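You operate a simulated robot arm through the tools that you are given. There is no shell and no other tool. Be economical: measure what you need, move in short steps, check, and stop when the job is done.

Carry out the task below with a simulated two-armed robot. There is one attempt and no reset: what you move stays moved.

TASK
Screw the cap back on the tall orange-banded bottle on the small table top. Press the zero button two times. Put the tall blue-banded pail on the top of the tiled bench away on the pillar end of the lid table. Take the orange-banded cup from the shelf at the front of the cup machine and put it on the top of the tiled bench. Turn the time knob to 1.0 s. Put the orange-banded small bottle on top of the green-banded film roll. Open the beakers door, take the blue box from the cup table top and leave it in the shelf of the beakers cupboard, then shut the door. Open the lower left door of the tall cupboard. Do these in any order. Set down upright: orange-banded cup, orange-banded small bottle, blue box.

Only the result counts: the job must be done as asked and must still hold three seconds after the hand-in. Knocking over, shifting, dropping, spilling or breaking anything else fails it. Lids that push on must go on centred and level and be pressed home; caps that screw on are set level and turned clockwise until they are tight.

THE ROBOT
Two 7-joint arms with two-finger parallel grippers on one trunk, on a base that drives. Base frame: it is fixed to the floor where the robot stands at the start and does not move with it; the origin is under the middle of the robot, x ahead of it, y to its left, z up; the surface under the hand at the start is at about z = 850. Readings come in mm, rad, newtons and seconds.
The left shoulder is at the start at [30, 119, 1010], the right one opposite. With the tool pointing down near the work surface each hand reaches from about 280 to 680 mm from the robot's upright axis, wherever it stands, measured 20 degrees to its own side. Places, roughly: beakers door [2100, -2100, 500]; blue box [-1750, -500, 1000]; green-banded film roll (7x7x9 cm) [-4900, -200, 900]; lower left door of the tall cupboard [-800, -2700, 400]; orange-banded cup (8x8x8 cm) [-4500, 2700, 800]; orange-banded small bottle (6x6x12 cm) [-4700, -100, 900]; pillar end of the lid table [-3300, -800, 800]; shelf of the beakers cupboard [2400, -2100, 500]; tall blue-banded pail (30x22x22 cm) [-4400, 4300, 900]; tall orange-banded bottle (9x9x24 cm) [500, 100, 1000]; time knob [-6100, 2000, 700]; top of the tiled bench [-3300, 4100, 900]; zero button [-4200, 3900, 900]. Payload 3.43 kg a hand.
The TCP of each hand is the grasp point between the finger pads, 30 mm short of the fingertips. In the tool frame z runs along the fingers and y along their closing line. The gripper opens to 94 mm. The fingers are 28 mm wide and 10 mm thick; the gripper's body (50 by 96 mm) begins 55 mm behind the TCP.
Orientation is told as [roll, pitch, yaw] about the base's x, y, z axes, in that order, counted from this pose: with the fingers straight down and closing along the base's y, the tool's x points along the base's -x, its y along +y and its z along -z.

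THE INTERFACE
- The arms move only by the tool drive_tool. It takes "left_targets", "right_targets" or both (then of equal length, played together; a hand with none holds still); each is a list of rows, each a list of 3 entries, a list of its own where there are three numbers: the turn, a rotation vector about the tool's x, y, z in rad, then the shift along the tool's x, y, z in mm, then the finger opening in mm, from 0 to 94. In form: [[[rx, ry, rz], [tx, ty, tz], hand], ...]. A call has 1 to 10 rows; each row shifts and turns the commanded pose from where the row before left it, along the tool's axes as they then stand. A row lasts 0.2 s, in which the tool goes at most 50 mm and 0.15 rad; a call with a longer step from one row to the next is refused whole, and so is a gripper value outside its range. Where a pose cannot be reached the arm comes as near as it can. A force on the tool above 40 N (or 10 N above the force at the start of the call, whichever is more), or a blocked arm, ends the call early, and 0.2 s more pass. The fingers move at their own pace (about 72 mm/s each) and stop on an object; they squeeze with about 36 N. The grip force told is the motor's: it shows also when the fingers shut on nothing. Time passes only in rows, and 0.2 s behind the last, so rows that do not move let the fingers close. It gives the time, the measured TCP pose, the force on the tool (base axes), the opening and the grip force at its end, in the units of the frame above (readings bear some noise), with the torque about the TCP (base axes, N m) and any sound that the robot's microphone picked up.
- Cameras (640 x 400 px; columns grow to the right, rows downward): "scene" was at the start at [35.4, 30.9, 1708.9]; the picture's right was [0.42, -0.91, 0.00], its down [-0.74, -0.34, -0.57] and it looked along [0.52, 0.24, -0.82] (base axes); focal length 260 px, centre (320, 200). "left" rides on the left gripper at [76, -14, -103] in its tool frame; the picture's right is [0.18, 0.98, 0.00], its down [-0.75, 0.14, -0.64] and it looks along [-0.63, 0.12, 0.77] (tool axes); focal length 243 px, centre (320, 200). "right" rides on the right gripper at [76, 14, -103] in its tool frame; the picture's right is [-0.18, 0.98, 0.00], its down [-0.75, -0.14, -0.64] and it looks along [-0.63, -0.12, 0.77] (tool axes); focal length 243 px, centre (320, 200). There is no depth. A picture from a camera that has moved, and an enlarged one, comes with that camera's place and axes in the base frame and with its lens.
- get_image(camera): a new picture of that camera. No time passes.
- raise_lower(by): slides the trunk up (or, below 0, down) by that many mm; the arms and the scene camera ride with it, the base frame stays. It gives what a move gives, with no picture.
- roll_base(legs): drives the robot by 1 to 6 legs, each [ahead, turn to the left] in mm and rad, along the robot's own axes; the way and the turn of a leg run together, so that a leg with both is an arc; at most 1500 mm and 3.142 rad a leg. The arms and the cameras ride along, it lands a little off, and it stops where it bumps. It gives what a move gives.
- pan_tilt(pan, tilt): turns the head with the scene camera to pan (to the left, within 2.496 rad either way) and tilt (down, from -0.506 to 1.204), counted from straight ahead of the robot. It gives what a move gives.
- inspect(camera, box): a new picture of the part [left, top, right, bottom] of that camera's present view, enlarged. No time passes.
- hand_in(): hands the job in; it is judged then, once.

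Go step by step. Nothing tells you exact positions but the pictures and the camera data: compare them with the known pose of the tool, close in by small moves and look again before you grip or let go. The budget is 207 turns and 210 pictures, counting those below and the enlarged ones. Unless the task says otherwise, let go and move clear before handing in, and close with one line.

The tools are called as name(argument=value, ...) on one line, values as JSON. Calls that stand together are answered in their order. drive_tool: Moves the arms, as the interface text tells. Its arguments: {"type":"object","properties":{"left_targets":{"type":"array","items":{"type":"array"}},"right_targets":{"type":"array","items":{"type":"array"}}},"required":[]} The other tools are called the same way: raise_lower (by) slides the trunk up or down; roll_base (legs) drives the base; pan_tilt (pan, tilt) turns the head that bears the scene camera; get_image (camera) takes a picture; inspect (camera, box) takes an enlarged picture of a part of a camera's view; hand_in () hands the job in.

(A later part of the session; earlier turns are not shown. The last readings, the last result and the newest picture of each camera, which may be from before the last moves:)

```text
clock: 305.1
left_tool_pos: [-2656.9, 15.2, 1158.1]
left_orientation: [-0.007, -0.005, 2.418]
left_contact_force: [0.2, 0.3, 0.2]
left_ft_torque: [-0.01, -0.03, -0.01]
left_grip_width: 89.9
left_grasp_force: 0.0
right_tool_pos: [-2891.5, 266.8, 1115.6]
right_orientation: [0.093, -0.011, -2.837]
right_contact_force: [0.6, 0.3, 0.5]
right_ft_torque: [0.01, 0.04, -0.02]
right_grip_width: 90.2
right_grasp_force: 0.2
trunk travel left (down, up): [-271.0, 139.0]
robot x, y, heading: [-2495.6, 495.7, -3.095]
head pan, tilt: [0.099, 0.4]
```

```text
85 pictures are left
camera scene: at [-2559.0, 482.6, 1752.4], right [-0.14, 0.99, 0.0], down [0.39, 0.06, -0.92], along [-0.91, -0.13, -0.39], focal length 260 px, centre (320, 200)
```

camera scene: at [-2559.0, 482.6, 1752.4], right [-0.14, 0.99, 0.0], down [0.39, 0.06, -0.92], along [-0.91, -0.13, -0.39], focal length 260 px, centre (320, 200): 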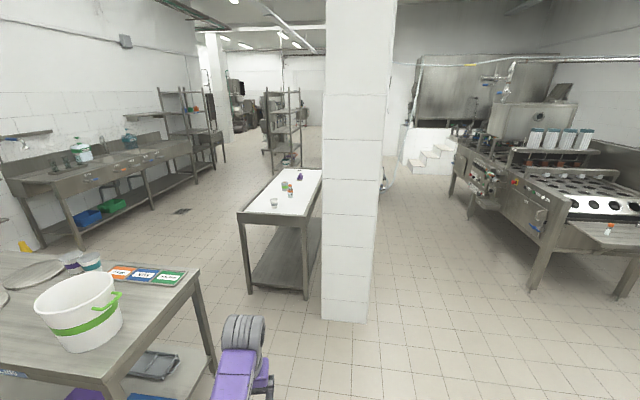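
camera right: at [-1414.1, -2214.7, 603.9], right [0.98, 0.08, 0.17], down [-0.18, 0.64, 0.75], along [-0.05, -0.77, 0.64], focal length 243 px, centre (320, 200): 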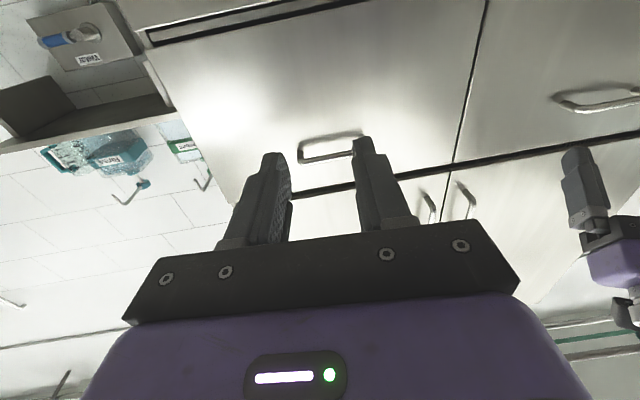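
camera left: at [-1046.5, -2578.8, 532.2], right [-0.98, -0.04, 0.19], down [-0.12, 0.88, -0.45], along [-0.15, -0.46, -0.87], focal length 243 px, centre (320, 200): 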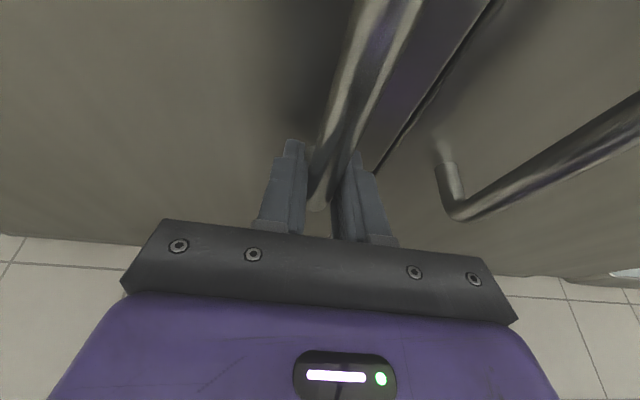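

The drive went well; only the arm tidy-up was refused. I'll bring the arms to the carry pose now, then drive around the pillar to the white table.

drive_tool(left_targets=[[[0, 0, -0.15], [0, 0, 0], 90], [[0, 0, -0.15], [0, 0, 0], 90], [[0, 0, -0.15], [0, 0, 0], 90], [[0, 0, -0.15], [0, 0, 0], 90], [[0, 0, -0.15], [0, 0, 0], 90], [[0, 0, 0], [-23, -42, -8], 90], [[0, 0, 0], [-23, -42, -8], 90], [[0, 0, 0], [-23, -42, -8], 90], [[0, 0, 0], [-23, -42, -8], 90], [[0, 0, 0], [-23, -42, -8], 90]], right_targets=[[[0, 0, 0.13], [0, 0, 0], 90], [[0, 0, 0.13], [0, 0, 0], 90], [[0, 0, 0], [13, -39, -8], 90], [[0, 0, 0], [13, -39, -8], 90], [[0, 0, 0], [13, -39, -8], 90], [[0, 0, 0], [13, -39, -8], 90], [[0, 0, 0], [13, -39, -8], 90], [[0, 0, 0], [13, -39, -8], 90], [[0, 0, 0], [13, -39, -8], 90], [[-0.09, 0, 0], [13, -39, -8], 90]])

roll_base(legs=[[0, -0.43], [820, 0], [800, 0], [0, 0.38], [900, 0], [0, 1.57]])

pan_tilt(pan=0, tilt=0.7)

get_image(camera="scene")

```text
clock: 307.3
left_tool_pos: [-2770.0, 187.0, 1194.4]
left_orientation: [-0.006, 0.003, -3.117]
left_contact_force: [-0.3, 0.3, -0.3]
left_ft_torque: [0.0, 0.0, -0.01]
left_grip_width: 90.0
left_grasp_force: 0.1
left hand out of reach, approached as far as the arm can: row 10
right_tool_pos: [-2886.5, 602.1, 1147.8]
right_orientation: [0.186, -0.012, -2.839]
right_contact_force: [-0.5, -0.1, -0.7]
right_ft_torque: [-0.03, 0.01, 0.02]
right_grip_width: 89.9
right_grasp_force: 0.1
right hand out of reach, approached as far as the arm can: row 1, 2
trunk travel left (down, up): [-271.0, 139.0]
robot x, y, heading: [-2495.7, 496.6, -3.098]
head pan, tilt: [0.099, 0.4]
```

```text
clock: 326.2
left_tool_pos: [-4613.4, 809.3, 1195.2]
left_orientation: [-0.007, 0.002, -1.591]
left_contact_force: [-0.1, -0.5, 0.0]
left_ft_torque: [0.0, -0.01, -0.01]
left_grip_width: 90.1
left_grasp_force: 0.0
right_tool_pos: [-5032.7, 709.8, 1148.4]
right_orientation: [0.184, -0.01, -1.312]
right_contact_force: [0.7, 0.2, -0.2]
right_ft_torque: [0.04, -0.01, 0.04]
right_grip_width: 90.1
right_grasp_force: 0.0
trunk travel left (down, up): [-271.0, 139.0]
robot x, y, heading: [-4912.5, 1096.2, -1.572]
head pan, tilt: [0.099, 0.4]
```

```text
clock: 327.0
left_tool_pos: [-4613.9, 809.6, 1195.3]
left_orientation: [-0.009, 0.001, -1.592]
left_contact_force: [-0.3, -0.8, 0.1]
left_ft_torque: [0.01, 0.02, 0.03]
left_grip_width: 89.9
left_grasp_force: 0.1
right_tool_pos: [-5033.1, 711.3, 1148.5]
right_orientation: [0.186, -0.014, -1.312]
right_contact_force: [0.5, -0.2, 0.2]
right_ft_torque: [-0.03, 0.0, 0.0]
right_grip_width: 90.1
right_grasp_force: 0.0
trunk travel left (down, up): [-271.0, 139.0]
robot x, y, heading: [-4908.7, 1092.1, -1.572]
head pan, tilt: [0.0, 0.7]
```

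```text
84 pictures are left
camera scene: at [-4908.4, 1041.0, 1725.6], right [-1.0, 0.0, 0.0], down [0.0, 0.64, -0.77], along [0.0, -0.77, -0.64], focal length 260 px, centre (320, 200)
```

scene: 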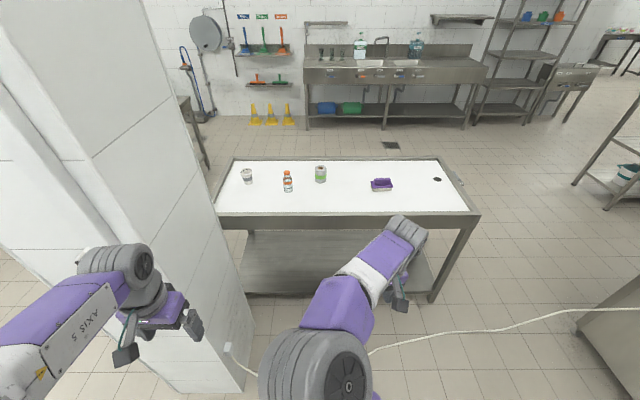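

I see the small orange-banded bottle at about [−4730, −110] and the green-banded roll at about [−4908, −182]. I'll drive up to the table, keeping clear of the pillar.

roll_base(legs=[[0, -0.12], [660, 0], [0, 0.12]])

get_image(camera="left")

pan_tilt(pan=0.2, tilt=0.95)

get_image(camera="scene")

```text
clock: 331.8
left_tool_pos: [-4695.6, 152.1, 1194.4]
left_orientation: [-0.008, 0.001, -1.595]
left_contact_force: [1.0, 0.1, -0.6]
left_ft_torque: [0.0, -0.01, -0.02]
left_grip_width: 90.1
left_grasp_force: 0.0
right_tool_pos: [-5115.0, 55.8, 1148.9]
right_orientation: [0.186, -0.012, -1.317]
right_contact_force: [0.2, -0.2, -0.1]
right_ft_torque: [0.02, 0.03, 0.0]
right_grip_width: 89.8
right_grasp_force: 0.0
trunk travel left (down, up): [-271.0, 139.0]
robot x, y, heading: [-4990.7, 439.9, -1.577]
head pan, tilt: [0.0, 0.7]
```

```text
83 pictures are left
camera left: at [-4706.1, 228.9, 1297.6], right [0.99, 0.16, -0.01], down [0.13, -0.76, 0.64], along [0.1, -0.63, -0.77], focal length 243 px, centre (320, 200)
```

left: 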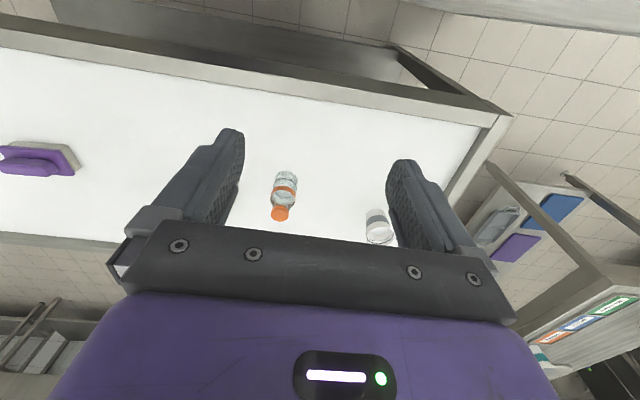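

```text
clock: 332.5
left_tool_pos: [-4695.6, 153.3, 1194.9]
left_orientation: [-0.008, 0.0, -1.595]
left_contact_force: [0.0, -0.5, 0.1]
left_ft_torque: [0.01, -0.01, -0.01]
left_grip_width: 90.0
left_grasp_force: 0.1
right_tool_pos: [-5114.7, 56.1, 1148.4]
right_orientation: [0.186, -0.016, -1.316]
right_contact_force: [0.3, -1.0, 0.1]
right_ft_torque: [0.0, 0.02, 0.01]
right_grip_width: 89.9
right_grasp_force: 0.1
trunk travel left (down, up): [-271.0, 139.0]
robot x, y, heading: [-4991.2, 436.9, -1.576]
head pan, tilt: [0.201, 0.949]
```

```text
82 pictures are left
camera scene: at [-4976.0, 398.6, 1705.8], right [-0.98, -0.19, 0.0], down [-0.16, 0.8, -0.58], along [0.11, -0.57, -0.81], focal length 260 px, centre (320, 200)
```

scene: 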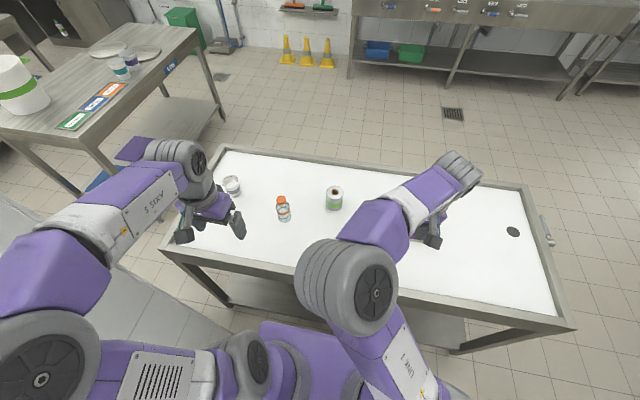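

Triangulation puts the bottle at about [−4735, −109] with its top near z 955, and the roll top at about [−4914, −202, 930]. I'll zoom for shapes.

inspect(camera="left", box=[250, 150, 330, 230])

inspect(camera="scene", box=[260, 170, 360, 235])

```text
5.00 times, centred on (290, 190) of left
camera zoom: at [-4706.5, 228.9, 1297.7], right [0.99, 0.16, -0.01], down [0.13, -0.76, 0.64], along [0.1, -0.63, -0.77], focal length 1213 px, centre (470, 250)
```

zoom: 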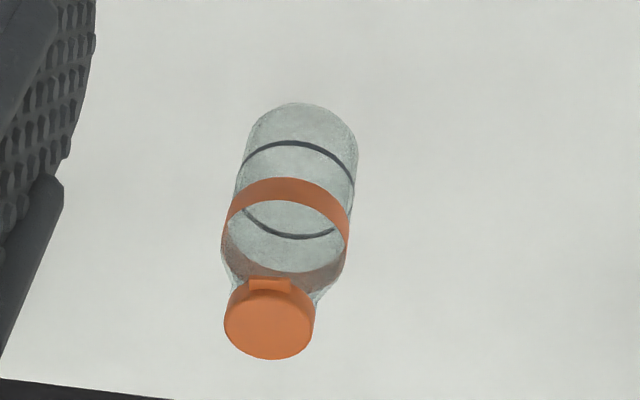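

```text
6.15 times, centred on (310, 202) of scene
camera zoom: at [-4976.0, 398.6, 1705.8], right [-0.98, -0.19, 0.0], down [-0.16, 0.8, -0.58], along [0.11, -0.57, -0.81], focal length 1602 px, centre (382, 185)
```

zoom: 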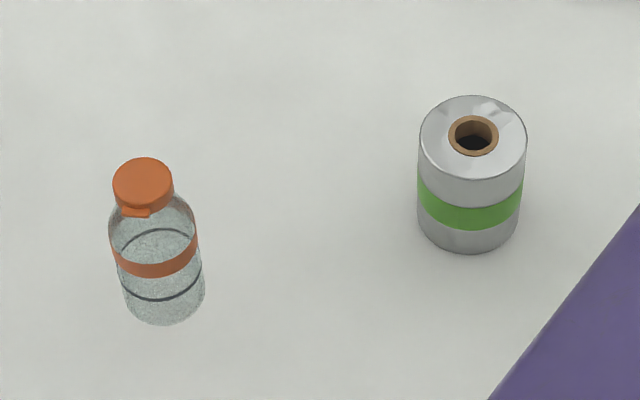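

The bottle is about 50 mm across with its cap top at z ≈ 940; the roll is about 68 mm across and centred at [−4917, −207]. I'll move the left hand above the bottle.

drive_tool(left_targets=[[[0, 0, 0], [-33.7, -4, 25], 94], [[0, 0, 0], [-33.7, -4, 25], 94], [[0, 0, 0], [-33.7, -4, 25], 94], [[0, 0, 0], [-33.7, -4, 25], 94], [[0, 0, 0], [-33.7, -4, 25], 94], [[0, 0, 0], [-33.7, -4, 25], 94], [[0, 0, 0], [-33.7, -4, 25], 94], [[0, 0, 0], [-33.7, -4, 25], 94]])

get_image(camera="left")

```text
clock: 334.3
left_tool_pos: [-4687.8, 85.4, 1123.6]
left_orientation: [-0.007, -0.001, -1.599]
left_contact_force: [0.0, -0.2, 0.5]
left_ft_torque: [0.01, -0.02, -0.01]
left_grip_width: 93.7
left_grasp_force: 0.0
left hand out of reach, approached as far as the arm can: row 1, 2, 3, 4, 5, 6, 7, 8
right_tool_pos: [-5116.1, 56.2, 1147.7]
right_orientation: [0.184, -0.014, -1.315]
right_contact_force: [0.2, -0.2, 0.5]
right_ft_torque: [-0.01, -0.01, -0.01]
right_grip_width: 90.4
right_grasp_force: 0.0
trunk travel left (down, up): [-271.0, 139.0]
robot x, y, heading: [-4989.7, 441.9, -1.575]
head pan, tilt: [0.201, 0.949]
```

```text
79 pictures are left
camera left: at [-4699.3, 161.6, 1226.9], right [0.99, 0.16, -0.01], down [0.13, -0.76, 0.64], along [0.09, -0.63, -0.77], focal length 243 px, centre (320, 200)
```

left: 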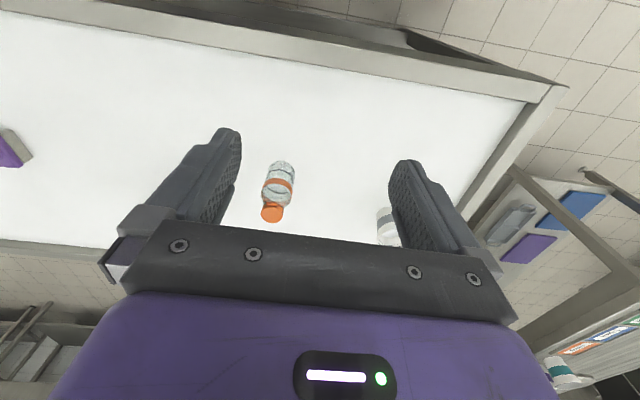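

The left arm is in an awkward wrist configuration from the cupboard work, and so is the right. I'll back away to open floor and unwind both arms along the reverse of the path they took.

roll_base(legs=[[-650, 0]])

drive_tool(left_targets=[[[0, 0, 0], [20, 40, 0], 60], [[0, 0, 0], [20, 40, 0], 60], [[0, 0, 0], [20, 40, 0], 60], [[0, 0, 0.15], [0, 40, 0], 60], [[0, 0, 0.15], [0, 0, 0], 60], [[0, 0, 0.15], [0, 0, 0], 60], [[0, 0, 0.15], [0, 0, 0], 60], [[0, 0, 0.15], [0, 0, 0], 60], [[0, 0, 0.15], [0, 0, 0], 60], [[0, 0, 0.15], [0, 0, 0], 60]], right_targets=[[[0, 0, -0.15], [0, 0, 0], 60], [[0, 0, -0.15], [0, 0, 0], 60], [[0, 0, -0.15], [0, 0, 0], 60], [[0, 0, -0.15], [0, 0, 0], 60], [[0, 0, -0.15], [0, 0, 0], 60], [[0, 0, -0.15], [0, 0, 0], 60], [[0, 0, -0.15], [0, 0, 0], 60], [[0, 0, -0.15], [0, 0, 0], 60], [[0, -0.15, 0], [0, 0, 0], 60], [[0, -0.15, 0], [0, 0, 0], 60]])

drive_tool(left_targets=[[[0, 0, 0.15], [0, 0, 0], 60], [[0, 0, 0.15], [0, 0, 0], 60], [[0, 0, 0.15], [0, 0, 0], 60], [[0, 0, 0.15], [0, 0, 0], 60], [[0, 0, 0.15], [0, 0, 0], 60], [[0, 0, 0.15], [0, 0, 0], 60], [[0, 0, 0.15], [0, 0, 0], 60], [[0, 0, 0.15], [0, 0, 0], 60], [[0, 0.12, 0], [0, 0, 0], 60], [[0, 0.12, 0], [0, 0, 0], 60]], right_targets=[[[0, -0.15, 0], [0, 0, 0], 60], [[0, -0.15, 0], [0, 0, 0], 60], [[0, -0.15, 0], [0, 0, 0], 60], [[0, -0.15, 0], [0, 0, 0], 60], [[0, -0.15, 0], [0, 0, 0], 60], [[0, -0.15, 0], [0, 0, 0], 60], [[0, -0.15, 0], [0, 0, 0], 60], [[0, -0.15, 0], [0, 0, 0], 60], [[0.15, 0, 0], [0, 0, 0], 60], [[0.15, 0, 0], [0, 0, 0], 60]])

drive_tool(left_targets=[[[0, 0.12, 0], [0, 0, 0], 60], [[0, 0.12, 0], [0, 0, 0], 60], [[0, 0.12, 0], [0, 0, 0], 60], [[0, 0.12, 0], [0, 0, 0], 60], [[0, 0.12, 0], [0, 0, 0], 60], [[0, 0.12, 0], [0, 0, 0], 60], [[0, 0.12, 0], [0, 0, 0], 60], [[0, 0.12, 0], [0, 0, 0], 60], [[-0.135, 0, 0.054], [0, 0, 0], 60], [[-0.135, 0, 0.054], [0, 0, 0], 60]], right_targets=[[[0.15, 0, 0], [0, 0, 0], 60], [[0.15, 0, 0], [0, 0, 0], 60], [[0.15, 0, 0], [0, 0, 0], 60], [[0.15, 0, 0], [0, 0, 0], 60], [[0.15, 0, 0], [0, 0, 0], 60], [[0.15, 0, 0], [0, 0, 0], 60], [[0.15, 0, 0], [0, 0, 0], 60], [[0.15, 0, 0], [0, 0, 0], 60], [[0, 0.15, 0], [0, 0, 0], 60], [[0, 0.15, 0], [0, 0, 0], 60]])

```text
clock: 337.9
left_tool_pos: [-4685.2, 736.4, 1123.9]
left_orientation: [-0.007, -0.001, -1.599]
left_contact_force: [0.0, 1.3, 0.3]
left_ft_torque: [-0.03, 0.04, -0.01]
left_grip_width: 93.9
left_grasp_force: 0.1
right_tool_pos: [-5112.4, 707.5, 1149.0]
right_orientation: [0.185, -0.013, -1.317]
right_contact_force: [-0.8, 0.8, 0.7]
right_ft_torque: [-0.03, -0.02, 0.0]
right_grip_width: 89.9
right_grasp_force: 0.2
trunk travel left (down, up): [-271.0, 139.0]
robot x, y, heading: [-4987.2, 1086.4, -1.575]
head pan, tilt: [0.201, 0.949]
```

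```text
clock: 340.1
left_tool_pos: [-4523.0, 792.0, 1123.7]
left_orientation: [-0.003, -0.007, -2.653]
left_contact_force: [-0.9, 0.6, -0.8]
left_ft_torque: [0.02, -0.03, 0.0]
left_grip_width: 60.1
left_grasp_force: 0.0
right_tool_pos: [-5113.6, 706.0, 1147.5]
right_orientation: [0.064, -0.479, -0.14]
right_contact_force: [-0.8, 0.0, -0.1]
right_ft_torque: [0.01, 0.01, 0.03]
right_grip_width: 60.2
right_grasp_force: 0.0
trunk travel left (down, up): [-271.0, 139.0]
robot x, y, heading: [-4986.7, 1088.2, -1.576]
head pan, tilt: [0.201, 0.949]
```

```text
clock: 342.4
left_tool_pos: [-4523.7, 791.5, 1122.9]
left_orientation: [0.005, 0.237, 2.436]
left_contact_force: [-0.3, 0.2, 0.5]
left_ft_torque: [-0.01, 0.01, 0.0]
left_grip_width: 60.0
left_grasp_force: 0.0
right_tool_pos: [-5111.0, 706.2, 1148.6]
right_orientation: [2.37, -1.454, -2.783]
right_contact_force: [0.5, 0.2, -0.1]
right_ft_torque: [-0.01, 0.01, -0.01]
right_grip_width: 60.0
right_grasp_force: 0.0
trunk travel left (down, up): [-271.0, 139.0]
robot x, y, heading: [-4987.1, 1090.3, -1.573]
head pan, tilt: [0.201, 0.949]
```

```text
clock: 344.6
left_tool_pos: [-4496.7, 766.0, 1133.6]
left_orientation: [0.017, 1.194, 2.159]
left_contact_force: [0.4, -0.3, 0.6]
left_ft_torque: [-0.01, 0.0, -0.06]
left_grip_width: 60.0
left_grasp_force: 0.1
left hand out of reach, approached as far as the arm can: row 7, 8
right_tool_pos: [-5139.7, 611.0, 1143.4]
right_orientation: [0.31, -1.208, -1.904]
right_contact_force: [0.4, 0.2, -0.8]
right_ft_torque: [-0.03, -0.02, 0.01]
right_grip_width: 60.1
right_grasp_force: 0.1
right hand out of reach, approached as far as the arm can: row 3, 4, 5, 6, 7
trunk travel left (down, up): [-271.0, 139.0]
robot x, y, heading: [-4987.4, 1093.7, -1.574]
head pan, tilt: [0.201, 0.949]
```

drive_tool(left_targets=[[[0, 0, 0], [0, 45, 0], 60], [[0, 0, 0], [0, 45, 0], 60], [[0, 0, 0], [0, 45, 0], 60], [[0, 0, 0], [0, 45, 0], 60], [[-0.135, 0, 0.054], [0, 20, 0], 60], [[-0.135, 0, 0.054], [0, 20, 0], 60], [[-0.135, 0, 0.054], [0, 0, 0], 60], [[-0.135, 0, 0.054], [0, 0, 0], 60], [[-0.135, 0, 0.054], [0, 0, 0], 60], [[-0.135, 0, 0.054], [0, 0, 0], 60]], right_targets=[[[0, 0.15, 0], [0, 0, 0], 60], [[0, 0.15, 0], [0, 0, 0], 60], [[0, 0.15, 0], [0, 0, 0], 60], [[0, 0.15, 0], [0, 0, 0], 60], [[0, 0.15, 0], [0, 0, 0], 60], [[0, 0.15, 0], [0, 0, 0], 60], [[0, 0.15, 0], [0, 0, 0], 60], [[0, 0.15, 0], [0, 0, 0], 60], [[0, 0, 0], [0, 0, 0], 60], [[0, 0, 0], [0, 0, 0], 60]])

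drive_tool(left_targets=[[[-0.135, 0, 0.054], [0, 0, 0], 60], [[-0.135, 0, 0.054], [0, 0, 0], 60], [[-0.135, 0, 0.054], [0, 0, 0], 60], [[-0.135, 0, 0.054], [0, 0, 0], 60], [[-0.135, 0, 0.054], [0, 0, 0], 60], [[-0.135, 0, 0.054], [0, 0, 0], 60], [[-0.135, 0, 0.054], [0, 0, 0], 60], [[-0.135, 0, 0.054], [0, 0, 0], 60], [[0, 0.12, 0], [0, 0, 0], 60], [[0, 0.12, 0], [0, 0, 0], 60]])

get_image(camera="scene")

```text
clock: 346.9
left_tool_pos: [-4728.1, 626.3, 1132.1]
left_orientation: [0.037, 1.188, 1.259]
left_contact_force: [-0.3, -0.3, -0.8]
left_ft_torque: [0.02, 0.01, 0.02]
left_grip_width: 59.9
left_grasp_force: 0.0
left hand out of reach, approached as far as the arm can: row 1, 2, 9
right_tool_pos: [-5140.4, 612.4, 1143.9]
right_orientation: [0.11, -0.025, -1.616]
right_contact_force: [0.1, -0.1, -0.1]
right_ft_torque: [0.02, -0.02, 0.03]
right_grip_width: 59.9
right_grasp_force: 0.0
trunk travel left (down, up): [-271.0, 139.0]
robot x, y, heading: [-4990.1, 1091.1, -1.579]
head pan, tilt: [0.201, 0.949]
stopped in row 10 (left hand): the arm was blocked; the commanded pose is now the measured one
```

```text
clock: 349.1
left_tool_pos: [-4726.9, 624.7, 1131.5]
left_orientation: [0.067, 1.442, 0.129]
left_contact_force: [-0.4, -0.4, 0.2]
left_ft_torque: [-0.01, -0.01, -0.01]
left_grip_width: 59.9
left_grasp_force: 0.0
right_tool_pos: [-5139.4, 610.1, 1144.0]
right_orientation: [0.111, -0.024, -1.616]
right_contact_force: [-0.9, -0.2, -0.8]
right_ft_torque: [0.0, 0.02, 0.02]
right_grip_width: 60.1
right_grasp_force: 0.0
trunk travel left (down, up): [-271.0, 139.0]
robot x, y, heading: [-4985.1, 1092.2, -1.577]
head pan, tilt: [0.201, 0.949]
```

```text
78 pictures are left
camera scene: at [-4972.9, 1048.8, 1705.8], right [-0.98, -0.19, 0.0], down [-0.16, 0.8, -0.58], along [0.11, -0.57, -0.81], focal length 260 px, centre (320, 200)
```

scene: 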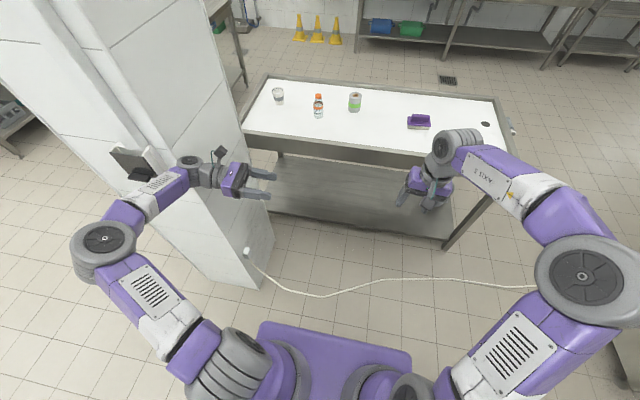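

Both arms look natural again. I'll finish the left hand's return to pointing down.

drive_tool(left_targets=[[[0, 0.12, 0], [0, 20, 0], 60], [[-0.0806, -0.0806, 0.0806], [0, 0, 0], 60], [[-0.0806, -0.0806, 0.0806], [0, 0, 0], 60], [[-0.0806, -0.0806, 0.0806], [0, 0, 0], 60], [[-0.0806, -0.0806, 0.0806], [0, 0, 0], 60], [[-0.0806, -0.0806, 0.0806], [0, 0, 0], 60], [[-0.0806, -0.0806, 0.0806], [0, 0, 0], 60], [[-0.0806, -0.0806, 0.0806], [0, 0, 0], 60], [[-0.0806, -0.0806, 0.0806], [0, 0, 0], 60], [[-0.0806, -0.0806, 0.0806], [0, 0, 0], 60]])

drive_tool(left_targets=[[[-0.0806, -0.0806, 0.0806], [0, 0, 0], 94], [[-0.0806, -0.0806, 0.0806], [0, 0, 0], 94], [[-0.0806, -0.0806, 0.0806], [0, 0, 0], 94], [[-0.0806, -0.0806, 0.0806], [0, 0, 0], 94], [[-0.0806, -0.0806, 0.0806], [0, 0, 0], 94], [[-0.0806, -0.0806, 0.0806], [0, 0, 0], 94], [[0, 0, 0], [20, 0, 0], 94], [[0, 0, 0], [30, 0, 0], 94], [[0, 0, 0], [30, 0, 0], 94]], right_targets=[[[-0.1, 0, 0], [0, 0, 0], 60], [[0, 0, 0], [20, 0, -20], 60], [[0, 0, 0], [20, 0, -20], 60], [[0, 0, 0], [20, 0, -20], 60], [[0, 0, 0], [20, 0, 0], 60], [[0, 0, 0], [20, 0, 0], 60], [[0, 0, 0], [20, 0, 0], 60], [[0, 0, 0], [20, 0, 0], 60], [[0, 0, 0], [20, 0, 0], 60]])

roll_base(legs=[[670, 0]])

get_image(camera="scene")

```text
clock: 351.4
left_tool_pos: [-4728.5, 646.2, 1131.5]
left_orientation: [-0.375, 0.572, -1.115]
left_contact_force: [-0.3, -0.3, -0.2]
left_ft_torque: [0.01, 0.0, 0.0]
left_grip_width: 59.9
left_grasp_force: 0.0
right_tool_pos: [-5140.9, 610.8, 1144.5]
right_orientation: [0.111, -0.023, -1.617]
right_contact_force: [-0.3, -0.6, -0.6]
right_ft_torque: [0.02, 0.03, 0.03]
right_grip_width: 59.8
right_grasp_force: 0.0
trunk travel left (down, up): [-271.0, 139.0]
robot x, y, heading: [-4988.3, 1094.2, -1.575]
head pan, tilt: [0.201, 0.949]
```

```text
clock: 353.4
left_tool_pos: [-4732.8, 726.8, 1133.1]
left_orientation: [0.008, 0.007, -1.507]
left_contact_force: [0.5, -0.6, -0.5]
left_ft_torque: [-0.03, 0.0, 0.0]
left_grip_width: 93.9
left_grasp_force: 0.1
right_tool_pos: [-5145.2, 771.8, 1197.1]
right_orientation: [0.21, -0.025, -1.618]
right_contact_force: [0.2, -0.6, 0.6]
right_ft_torque: [-0.02, 0.0, -0.02]
right_grip_width: 60.0
right_grasp_force: 0.1
trunk travel left (down, up): [-271.0, 139.0]
robot x, y, heading: [-4985.4, 1091.0, -1.572]
head pan, tilt: [0.201, 0.949]
```

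```text
clock: 357.1
left_tool_pos: [-4735.4, 55.2, 1133.2]
left_orientation: [0.01, 0.009, -1.506]
left_contact_force: [-0.3, 0.2, 0.2]
left_ft_torque: [0.01, 0.0, -0.03]
left_grip_width: 94.0
left_grasp_force: 0.0
right_tool_pos: [-5149.7, 102.2, 1197.8]
right_orientation: [0.21, -0.023, -1.618]
right_contact_force: [0.9, 0.6, 0.4]
right_ft_torque: [-0.02, 0.0, 0.0]
right_grip_width: 59.9
right_grasp_force: 0.1
trunk travel left (down, up): [-271.0, 139.0]
robot x, y, heading: [-4987.8, 416.1, -1.577]
head pan, tilt: [0.201, 0.949]
```

```text
77 pictures are left
camera scene: at [-4975.8, 379.6, 1705.8], right [-0.98, -0.19, 0.0], down [-0.16, 0.8, -0.58], along [0.11, -0.57, -0.81], focal length 260 px, centre (320, 200)
```

scene: 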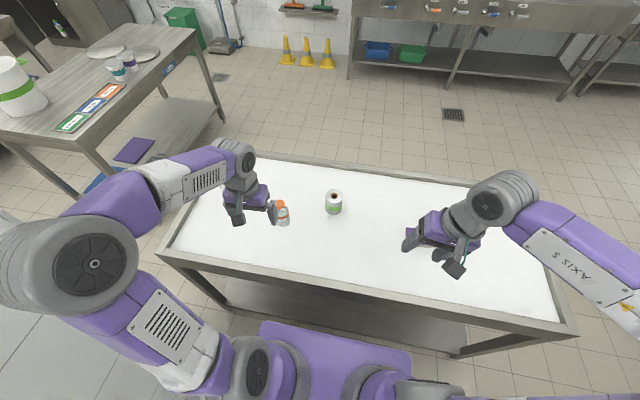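

The arms are back in a good configuration. I'll move the left hand above the bottle.

drive_tool(left_targets=[[[0, 0, 0], [-34, -2.2, 26], 94], [[0, 0, 0], [-34, -2.2, 26], 94], [[0, 0, 0], [-34, -2.2, 26], 94], [[0, 0, 0], [-34, -2.2, 26], 94], [[0, 0, 0], [-34, -2.2, 26], 94]])

get_image(camera="left")

```text
clock: 358.2
left_tool_pos: [-4734.5, -113.9, 1000.2]
left_orientation: [0.009, 0.009, -1.507]
left_contact_force: [0.1, -0.7, -0.4]
left_ft_torque: [-0.01, 0.0, 0.01]
left_grip_width: 94.0
left_grasp_force: 0.0
right_tool_pos: [-5148.3, 101.5, 1198.1]
right_orientation: [0.211, -0.023, -1.615]
right_contact_force: [0.4, -0.1, -0.5]
right_ft_torque: [0.0, 0.02, 0.01]
right_grip_width: 60.0
right_grasp_force: 0.0
trunk travel left (down, up): [-271.0, 139.0]
robot x, y, heading: [-4988.3, 422.0, -1.573]
head pan, tilt: [0.201, 0.949]
```

```text
76 pictures are left
camera left: at [-4753.4, -40.5, 1103.3], right [0.97, 0.25, 0.01], down [0.18, -0.75, 0.64], along [0.16, -0.61, -0.77], focal length 243 px, centre (320, 200)
```

left: 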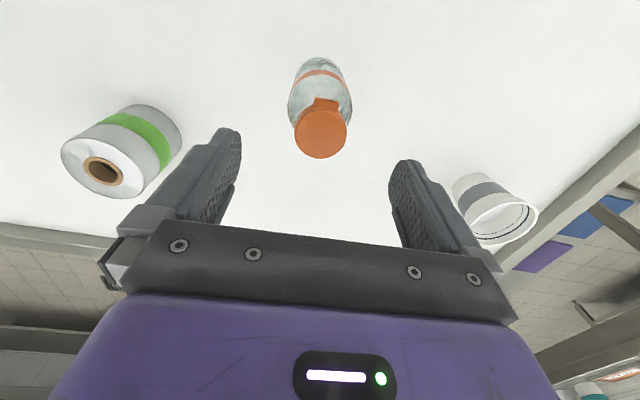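

Centred within 5 mm. I'll descend and grip the bottle body.

drive_tool(left_targets=[[[0, 0, 0], [4.5, 0, 35], 90], [[0, 0, 0], [0, 0, 37], 90], [[0, 0, 0], [0, 0, 34], 90], [[0, 0, 0], [0, 0, 0], 35], [[0, 0, 0], [0, 0, 0], 35], [[0, 0, 0], [0, 0, 0], 35], [[0, 0, 0], [0, 0, -30], 35], [[0, 0, 0], [0, 0, -40], 35], [[0, 0, 0], [0, 0, -40], 35], [[0, 0, 0], [0, 0, -30], 35]])

get_image(camera="left")

```text
clock: 360.4
left_tool_pos: [-4734.6, -108.1, 1036.0]
left_orientation: [0.01, 0.008, -1.506]
left_contact_force: [0.6, 0.7, 0.1]
left_ft_torque: [0.01, 0.04, 0.01]
left_grip_width: 51.5
left_grasp_force: 35.9
right_tool_pos: [-5149.8, 102.6, 1198.5]
right_orientation: [0.209, -0.024, -1.616]
right_contact_force: [0.3, -0.7, 0.0]
right_ft_torque: [0.03, 0.01, 0.0]
right_grip_width: 60.2
right_grasp_force: 0.1
trunk travel left (down, up): [-271.0, 139.0]
robot x, y, heading: [-4988.1, 420.1, -1.582]
head pan, tilt: [0.201, 0.949]
```

```text
75 pictures are left
camera left: at [-4754.1, -34.2, 1139.1], right [0.97, 0.25, 0.01], down [0.18, -0.75, 0.64], along [0.16, -0.61, -0.77], focal length 243 px, centre (320, 200)
```

left: 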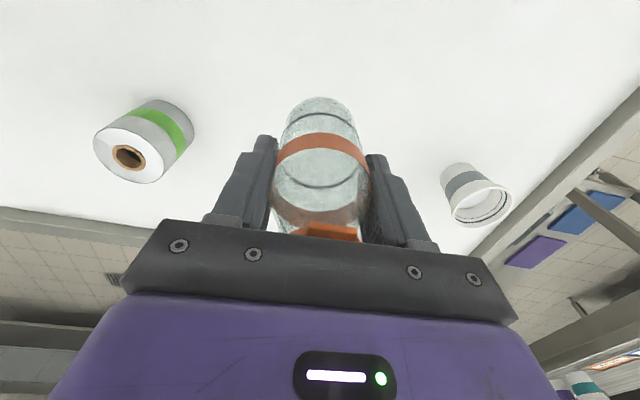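

Gripped at 51.5 mm. I'll carry it over the roll and check alignment before lowering.

drive_tool(left_targets=[[[0, 0, 0], [-17.5, -37.7, 0], 35], [[0, 0, 0], [-17.5, -37.7, 0], 35], [[0, 0, 0], [-17.5, -37.7, 0], 35], [[0, 0, 0], [-17.5, -37.7, 0], 35], [[0, 0, 0], [-17.5, -37.7, 0], 35], [[0, 0, 0], [0, 0, 20], 35], [[0, 0, 0], [0, 0, 15], 35]])

inspect(camera="left", box=[220, 60, 420, 250])

inspect(camera="scene", box=[270, 150, 390, 240])

```text
clock: 362.1
left_tool_pos: [-4918.3, -207.2, 998.1]
left_orientation: [0.011, 0.011, -1.508]
left_contact_force: [-0.6, 0.3, -1.1]
left_ft_torque: [0.02, -0.04, -0.01]
left_grip_width: 51.5
left_grasp_force: 36.0
right_tool_pos: [-5147.9, 102.5, 1198.5]
right_orientation: [0.208, -0.024, -1.615]
right_contact_force: [-0.7, 0.1, -0.1]
right_ft_torque: [0.01, 0.0, 0.02]
right_grip_width: 60.0
right_grasp_force: 0.2
trunk travel left (down, up): [-271.0, 139.0]
robot x, y, heading: [-4989.7, 420.3, -1.577]
head pan, tilt: [0.201, 0.949]
```

```text
2.11 times, centred on (320, 155) of left
camera zoom: at [-4937.3, -134.2, 1101.6], right [0.97, 0.25, 0.01], down [0.18, -0.75, 0.64], along [0.16, -0.61, -0.77], focal length 511 px, centre (320, 295)
```

zoom: 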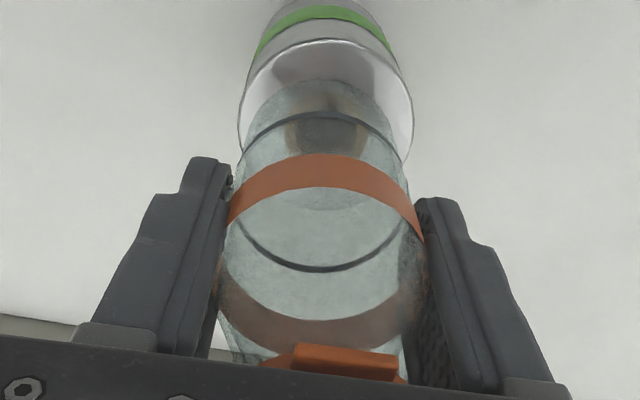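

```text
4.44 times, centred on (330, 195) of scene
camera zoom: at [-4976.3, 379.5, 1705.8], right [-0.98, -0.19, 0.0], down [-0.16, 0.8, -0.58], along [0.11, -0.57, -0.81], focal length 1157 px, centre (276, 222)
```

zoom: 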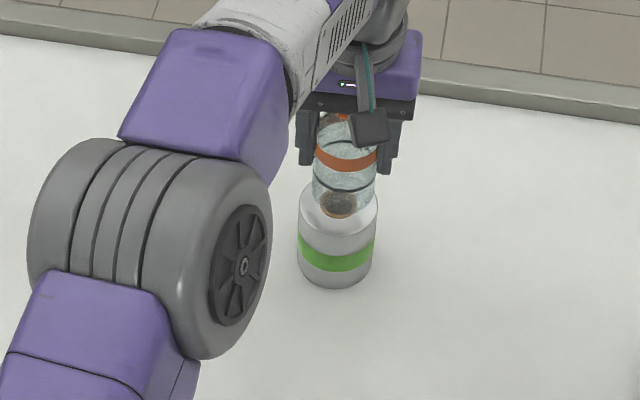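

Alignment is within a few mm. I'll nudge 2 mm and lower gently until contact.

drive_tool(left_targets=[[[0, 0, 0], [0, 2, 5], 35], [[0, 0, 0], [0, 0, 3], 35], [[0, 0, 0], [0, 0, 2], 35], [[0, 0, 0], [0, 0, 2], 35]])

```text
clock: 363.1
left_tool_pos: [-4915.5, -207.4, 986.3]
left_orientation: [0.009, 0.009, -1.507]
left_contact_force: [0.5, -0.1, -1.4]
left_ft_torque: [0.03, 0.0, 0.04]
left_grip_width: 51.4
left_grasp_force: 35.8
right_tool_pos: [-5150.5, 102.7, 1198.6]
right_orientation: [0.21, -0.024, -1.616]
right_contact_force: [-0.4, 0.8, -0.1]
right_ft_torque: [0.01, 0.02, -0.01]
right_grip_width: 59.9
right_grasp_force: 0.0
trunk travel left (down, up): [-271.0, 139.0]
robot x, y, heading: [-4990.6, 424.4, -1.577]
head pan, tilt: [0.201, 0.949]
```

drive_tool(left_targets=[[[0, 0, 0], [0, 0, 1.5], 35], [[0, 0, 0], [0, 0, 1.5], 35], [[0, 0, 0], [0, 0, 1.5], 35]])

inspect(camera="scene", box=[270, 150, 390, 240])

```text
clock: 363.9
left_tool_pos: [-4915.9, -207.5, 984.9]
left_orientation: [0.006, 0.004, -1.506]
left_contact_force: [0.8, 1.1, 12.3]
left_ft_torque: [-0.15, 0.12, 0.03]
left_grip_width: 51.3
left_grasp_force: 36.0
right_tool_pos: [-5148.4, 103.2, 1198.6]
right_orientation: [0.209, -0.024, -1.615]
right_contact_force: [-0.5, 0.6, 0.2]
right_ft_torque: [-0.01, 0.0, -0.01]
right_grip_width: 59.9
right_grasp_force: 0.2
trunk travel left (down, up): [-271.0, 139.0]
robot x, y, heading: [-4993.9, 420.6, -1.576]
head pan, tilt: [0.201, 0.949]
```

```text
4.44 times, centred on (330, 195) of scene
camera zoom: at [-4975.9, 381.7, 1706.0], right [-0.98, -0.19, 0.0], down [-0.16, 0.8, -0.58], along [0.11, -0.57, -0.81], focal length 1157 px, centre (276, 222)
```

zoom: 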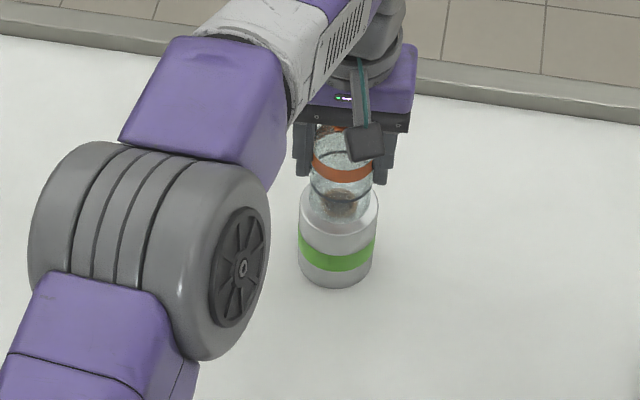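

It's resting on the roll. I'll release and rise.

drive_tool(left_targets=[[[0, 0, 0], [0, 0, -1], 40], [[0, 0, 0], [0, 0, 0], 65], [[0, 0, 0], [0, 0, 0], 80], [[0, 0, 0], [0, 0, 0], 80], [[0, 0, 0], [0, 0, -30], 80], [[0, 0, 0], [0, 0, -40], 80], [[0, 0, 0], [0, 0, -45], 80], [[0, 0, 0], [0, 0, -45], 80], [[0, 0, 0], [0, 0, -45], 80]])

inspect(camera="scene", box=[270, 150, 390, 240])

get_image(camera="left")

```text
clock: 365.9
left_tool_pos: [-4912.6, -179.5, 1179.6]
left_orientation: [0.007, 0.011, -1.506]
left_contact_force: [0.3, -0.4, 0.5]
left_ft_torque: [0.02, -0.01, 0.01]
left_grip_width: 80.2
left_grasp_force: 0.0
left hand out of reach, approached as far as the arm can: row 7, 8, 9
right_tool_pos: [-5149.3, 102.4, 1197.4]
right_orientation: [0.209, -0.023, -1.615]
right_contact_force: [-1.2, 0.4, 0.9]
right_ft_torque: [0.05, 0.0, 0.03]
right_grip_width: 60.3
right_grasp_force: 0.0
trunk travel left (down, up): [-271.0, 139.0]
robot x, y, heading: [-4988.7, 420.3, -1.578]
head pan, tilt: [0.201, 0.949]
```

```text
4.44 times, centred on (330, 195) of scene
camera zoom: at [-4976.1, 379.3, 1705.7], right [-0.98, -0.19, 0.0], down [-0.16, 0.8, -0.58], along [0.11, -0.57, -0.81], focal length 1157 px, centre (276, 222)
```

zoom: 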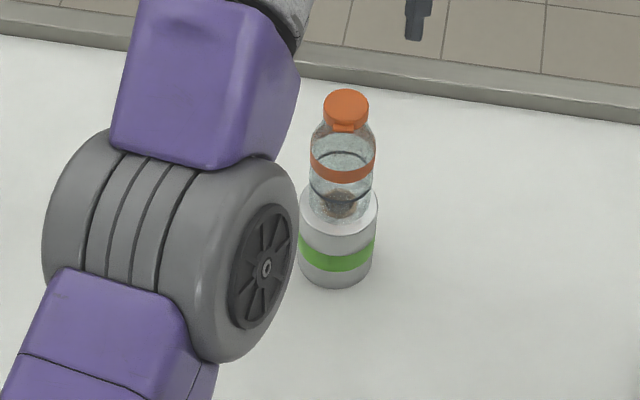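

```text
70 pictures are left
camera left: at [-4932.7, -106.1, 1281.9], right [0.97, 0.25, 0.01], down [0.18, -0.75, 0.64], along [0.16, -0.61, -0.77], focal length 243 px, centre (320, 200)
```

left: 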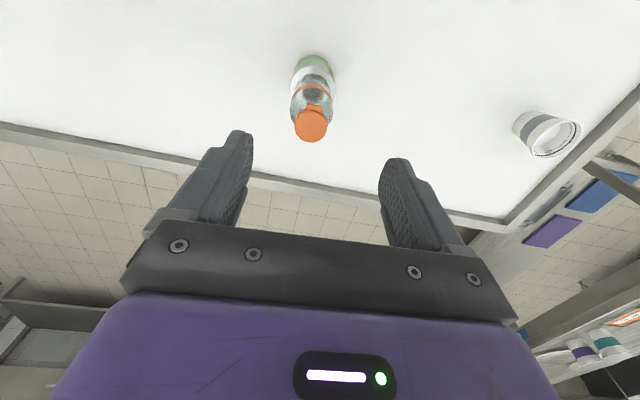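

The bottle stands upright on the roll. I'll retract, back out, and turn west to find the time knob.

drive_tool(left_targets=[[[0, 0, 0], [40, 10, 0], 60], [[0, 0, 0], [40, 20, 0], 60], [[0, 0, 0], [40, 20, 0], 60], [[0, 0, 0], [40, 20, 0], 60]])

roll_base(legs=[[-760, 0], [0, -1.57]])

pan_tilt(pan=-0.3, tilt=0.5)

get_image(camera="scene")

```text
clock: 366.9
left_tool_pos: [-4887.3, -168.9, 1207.0]
left_orientation: [0.009, 0.011, -1.506]
left_contact_force: [-0.3, 0.3, 0.9]
left_ft_torque: [0.0, 0.01, -0.01]
left_grip_width: 59.9
left_grasp_force: 0.1
left hand out of reach, approached as far as the arm can: row 1, 2, 3, 4
right_tool_pos: [-5149.6, 103.0, 1198.4]
right_orientation: [0.208, -0.023, -1.617]
right_contact_force: [1.0, 0.6, -0.9]
right_ft_torque: [0.01, 0.01, -0.02]
right_grip_width: 60.1
right_grasp_force: 0.2
trunk travel left (down, up): [-271.0, 139.0]
robot x, y, heading: [-4991.4, 422.3, -1.579]
head pan, tilt: [0.201, 0.949]
```

```text
clock: 374.8
left_tool_pos: [-5574.4, 1080.1, 1207.3]
left_orientation: [0.009, 0.01, -3.081]
left_contact_force: [-1.3, 0.7, -0.1]
left_ft_torque: [-0.03, -0.01, 0.0]
left_grip_width: 59.8
left_grasp_force: 0.1
right_tool_pos: [-5302.9, 1340.7, 1198.8]
right_orientation: [0.209, -0.023, 3.093]
right_contact_force: [-0.3, -0.6, 0.7]
right_ft_torque: [0.0, -0.03, -0.01]
right_grip_width: 60.0
right_grasp_force: 0.1
trunk travel left (down, up): [-271.0, 139.0]
robot x, y, heading: [-4987.6, 1181.9, 3.133]
head pan, tilt: [0.201, 0.949]
```

```text
clock: 375.7
left_tool_pos: [-5574.2, 1079.2, 1207.3]
left_orientation: [0.009, 0.011, -3.081]
left_contact_force: [-0.1, -0.1, 0.0]
left_ft_torque: [-0.01, -0.03, 0.01]
left_grip_width: 60.1
left_grasp_force: 0.0
right_tool_pos: [-5303.1, 1339.5, 1197.3]
right_orientation: [0.209, -0.025, 3.093]
right_contact_force: [-0.8, -0.8, 0.2]
right_ft_torque: [-0.05, 0.01, 0.0]
right_grip_width: 60.2
right_grasp_force: 0.0
trunk travel left (down, up): [-271.0, 139.0]
robot x, y, heading: [-4986.8, 1179.1, 3.138]
head pan, tilt: [-0.3, 0.499]
```

```text
69 pictures are left
camera scene: at [-5042.6, 1207.9, 1743.2], right [0.3, 0.95, 0.0], down [0.46, -0.15, -0.88], along [-0.84, 0.27, -0.48], focal length 260 px, centre (320, 200)
```

scene: 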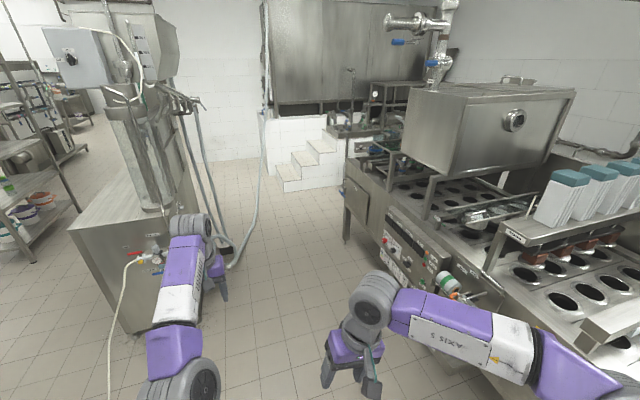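

The control panel is on the front of the machine to the right, near [−6000, 2070, 700], facing −y. I'll pull the left hand in and drive in front of the panel.

drive_tool(left_targets=[[[0, 0, 0], [40, 5, 20], 60], [[0, 0, 0], [40, 5, 20], 60], [[0, 0, 0], [40, 5, 10], 60], [[0, 0, 0], [40, 5, 0], 60], [[0, 0, 0], [40, 5, 0], 60], [[0, 0, 0], [40, 5, 0], 60]])

roll_base(legs=[[0, -0.28], [1020, 0], [0, -1.29]])

pan_tilt(pan=0, tilt=0.85)

get_image(camera="scene")

```text
clock: 377.1
left_tool_pos: [-5567.5, 1086.4, 1228.9]
left_orientation: [0.006, 0.009, -3.081]
left_contact_force: [0.0, -0.1, -0.6]
left_ft_torque: [-0.03, 0.02, 0.01]
left_grip_width: 60.1
left_grasp_force: 0.0
left hand out of reach, approached as far as the arm can: row 1, 2, 3, 4, 5, 6
right_tool_pos: [-5302.7, 1338.5, 1198.1]
right_orientation: [0.21, -0.025, 3.093]
right_contact_force: [-0.8, 0.2, -0.1]
right_ft_torque: [0.04, 0.03, -0.03]
right_grip_width: 59.9
right_grasp_force: 0.1
trunk travel left (down, up): [-271.0, 139.0]
robot x, y, heading: [-4985.3, 1184.1, 3.134]
head pan, tilt: [-0.3, 0.499]
```

```text
clock: 386.5
left_tool_pos: [-6050.4, 2051.5, 1226.5]
left_orientation: [0.01, 0.009, 1.627]
left_contact_force: [-0.7, 0.3, -0.2]
left_ft_torque: [0.0, -0.02, -0.01]
left_grip_width: 59.8
left_grasp_force: 0.1
right_tool_pos: [-5798.0, 1785.3, 1197.7]
right_orientation: [0.208, -0.023, 1.516]
right_contact_force: [-0.2, -0.2, -0.2]
right_ft_torque: [0.02, 0.0, 0.01]
right_grip_width: 59.9
right_grasp_force: 0.0
trunk travel left (down, up): [-271.0, 139.0]
robot x, y, heading: [-5960.7, 1465.5, 1.561]
head pan, tilt: [-0.3, 0.499]
```

```text
clock: 387.4
left_tool_pos: [-6051.2, 2049.4, 1227.2]
left_orientation: [0.007, 0.009, 1.627]
left_contact_force: [0.5, 0.3, 0.3]
left_ft_torque: [0.0, -0.03, 0.01]
left_grip_width: 60.0
left_grasp_force: 0.0
right_tool_pos: [-5799.1, 1783.9, 1198.4]
right_orientation: [0.209, -0.024, 1.516]
right_contact_force: [-0.8, 0.1, 0.7]
right_ft_torque: [0.0, -0.03, 0.0]
right_grip_width: 60.3
right_grasp_force: 0.0
trunk travel left (down, up): [-271.0, 139.0]
robot x, y, heading: [-5962.5, 1469.8, 1.562]
head pan, tilt: [0.0, 0.85]
```

```text
68 pictures are left
camera scene: at [-5959.0, 1516.5, 1713.4], right [1.0, -0.01, 0.0], down [-0.01, -0.75, -0.66], along [0.01, 0.66, -0.75], focal length 260 px, centre (320, 200)
```

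scene: 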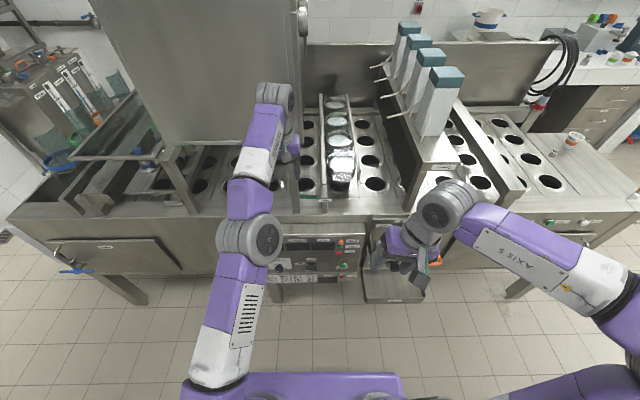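

The panel is right ahead. I'll zoom in on it.

inspect(camera="scene", box=[255, 215, 385, 300])

```text
4.71 times, centred on (320, 258) of scene
camera zoom: at [-5959.0, 1516.5, 1713.4], right [1.0, -0.01, 0.0], down [-0.01, -0.75, -0.66], along [0.01, 0.66, -0.75], focal length 1225 px, centre (320, -71)
```

zoom: 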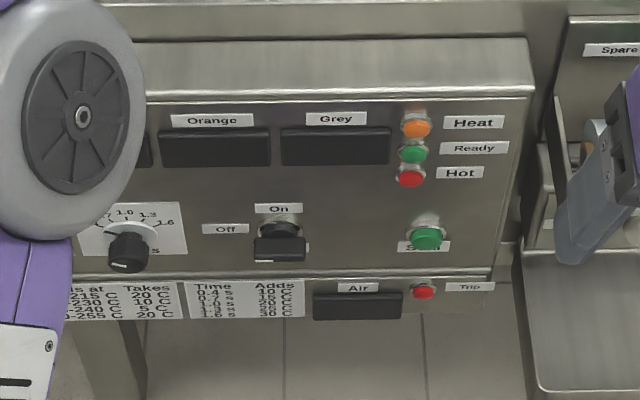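

The time knob is at about [−6124, 2027, 700], at the left of the panel. I'll back off, lower and retract the left arm, then line up for the right hand.

roll_base(legs=[[-280, 0]])

drive_tool(left_targets=[[[0, 0, 0], [0, 0, 45], 60], [[0, 0, 0], [0, 0, 45], 60], [[0, 0, 0], [0, 0, 45], 60], [[0, 0, 0], [0, 0, 45], 60], [[0, 0, 0], [20, 0, 40], 60], [[0, 0, 0], [45, 10, 0], 60], [[0, 0, 0], [45, 10, 0], 60], [[0, 0, 0], [45, 10, 0], 60], [[0, 0, 0], [45, 10, 0], 60]])

```text
clock: 389.3
left_tool_pos: [-6055.5, 1768.7, 1227.2]
left_orientation: [0.008, 0.007, 1.629]
left_contact_force: [-1.1, 0.3, -0.8]
left_ft_torque: [0.02, 0.0, -0.01]
left_grip_width: 60.2
left_grasp_force: 0.0
right_tool_pos: [-5801.9, 1504.3, 1198.1]
right_orientation: [0.21, -0.025, 1.519]
right_contact_force: [-0.4, 0.0, 0.1]
right_ft_torque: [0.04, 0.01, 0.01]
right_grip_width: 59.9
right_grasp_force: 0.0
trunk travel left (down, up): [-271.0, 139.0]
robot x, y, heading: [-5962.3, 1189.5, 1.561]
head pan, tilt: [0.0, 0.85]
```

```text
clock: 391.3
left_tool_pos: [-6044.4, 1824.1, 1041.5]
left_orientation: [0.009, 0.01, 1.629]
left_contact_force: [0.1, -0.3, 0.6]
left_ft_torque: [0.01, -0.01, -0.01]
left_grip_width: 60.2
left_grasp_force: 0.0
left hand out of reach, approached as far as the arm can: row 1, 2, 3, 4, 5, 6, 7, 8, 9
right_tool_pos: [-5802.1, 1503.3, 1197.5]
right_orientation: [0.21, -0.025, 1.519]
right_contact_force: [0.3, -0.2, -0.5]
right_ft_torque: [-0.01, 0.03, -0.02]
right_grip_width: 60.1
right_grasp_force: 0.2
trunk travel left (down, up): [-271.0, 139.0]
robot x, y, heading: [-5963.2, 1188.6, 1.56]
head pan, tilt: [0.0, 0.85]
```

pan_tilt(pan=0.5, tilt=0.8)

get_image(camera="scene")

```text
clock: 392.2
left_tool_pos: [-6044.7, 1824.5, 1041.0]
left_orientation: [0.009, 0.009, 1.628]
left_contact_force: [-0.4, -0.5, -0.6]
left_ft_torque: [0.0, -0.02, 0.02]
left_grip_width: 60.1
left_grasp_force: 0.1
right_tool_pos: [-5802.5, 1504.3, 1198.5]
right_orientation: [0.209, -0.023, 1.517]
right_contact_force: [-0.1, -0.4, 0.0]
right_ft_torque: [-0.01, -0.03, 0.05]
right_grip_width: 60.3
right_grasp_force: 0.1
trunk travel left (down, up): [-271.0, 139.0]
robot x, y, heading: [-5962.3, 1186.9, 1.554]
head pan, tilt: [0.499, 0.799]
```

```text
66 pictures are left
camera scene: at [-6001.1, 1228.9, 1717.3], right [0.88, 0.47, 0.0], down [0.34, -0.63, -0.7], along [-0.33, 0.62, -0.72], focal length 260 px, centre (320, 200)
```

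scene: 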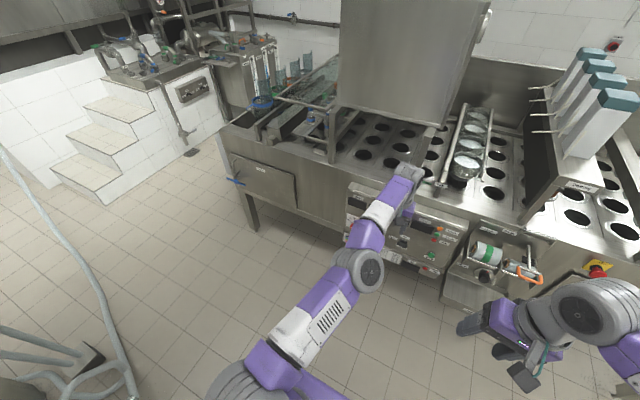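

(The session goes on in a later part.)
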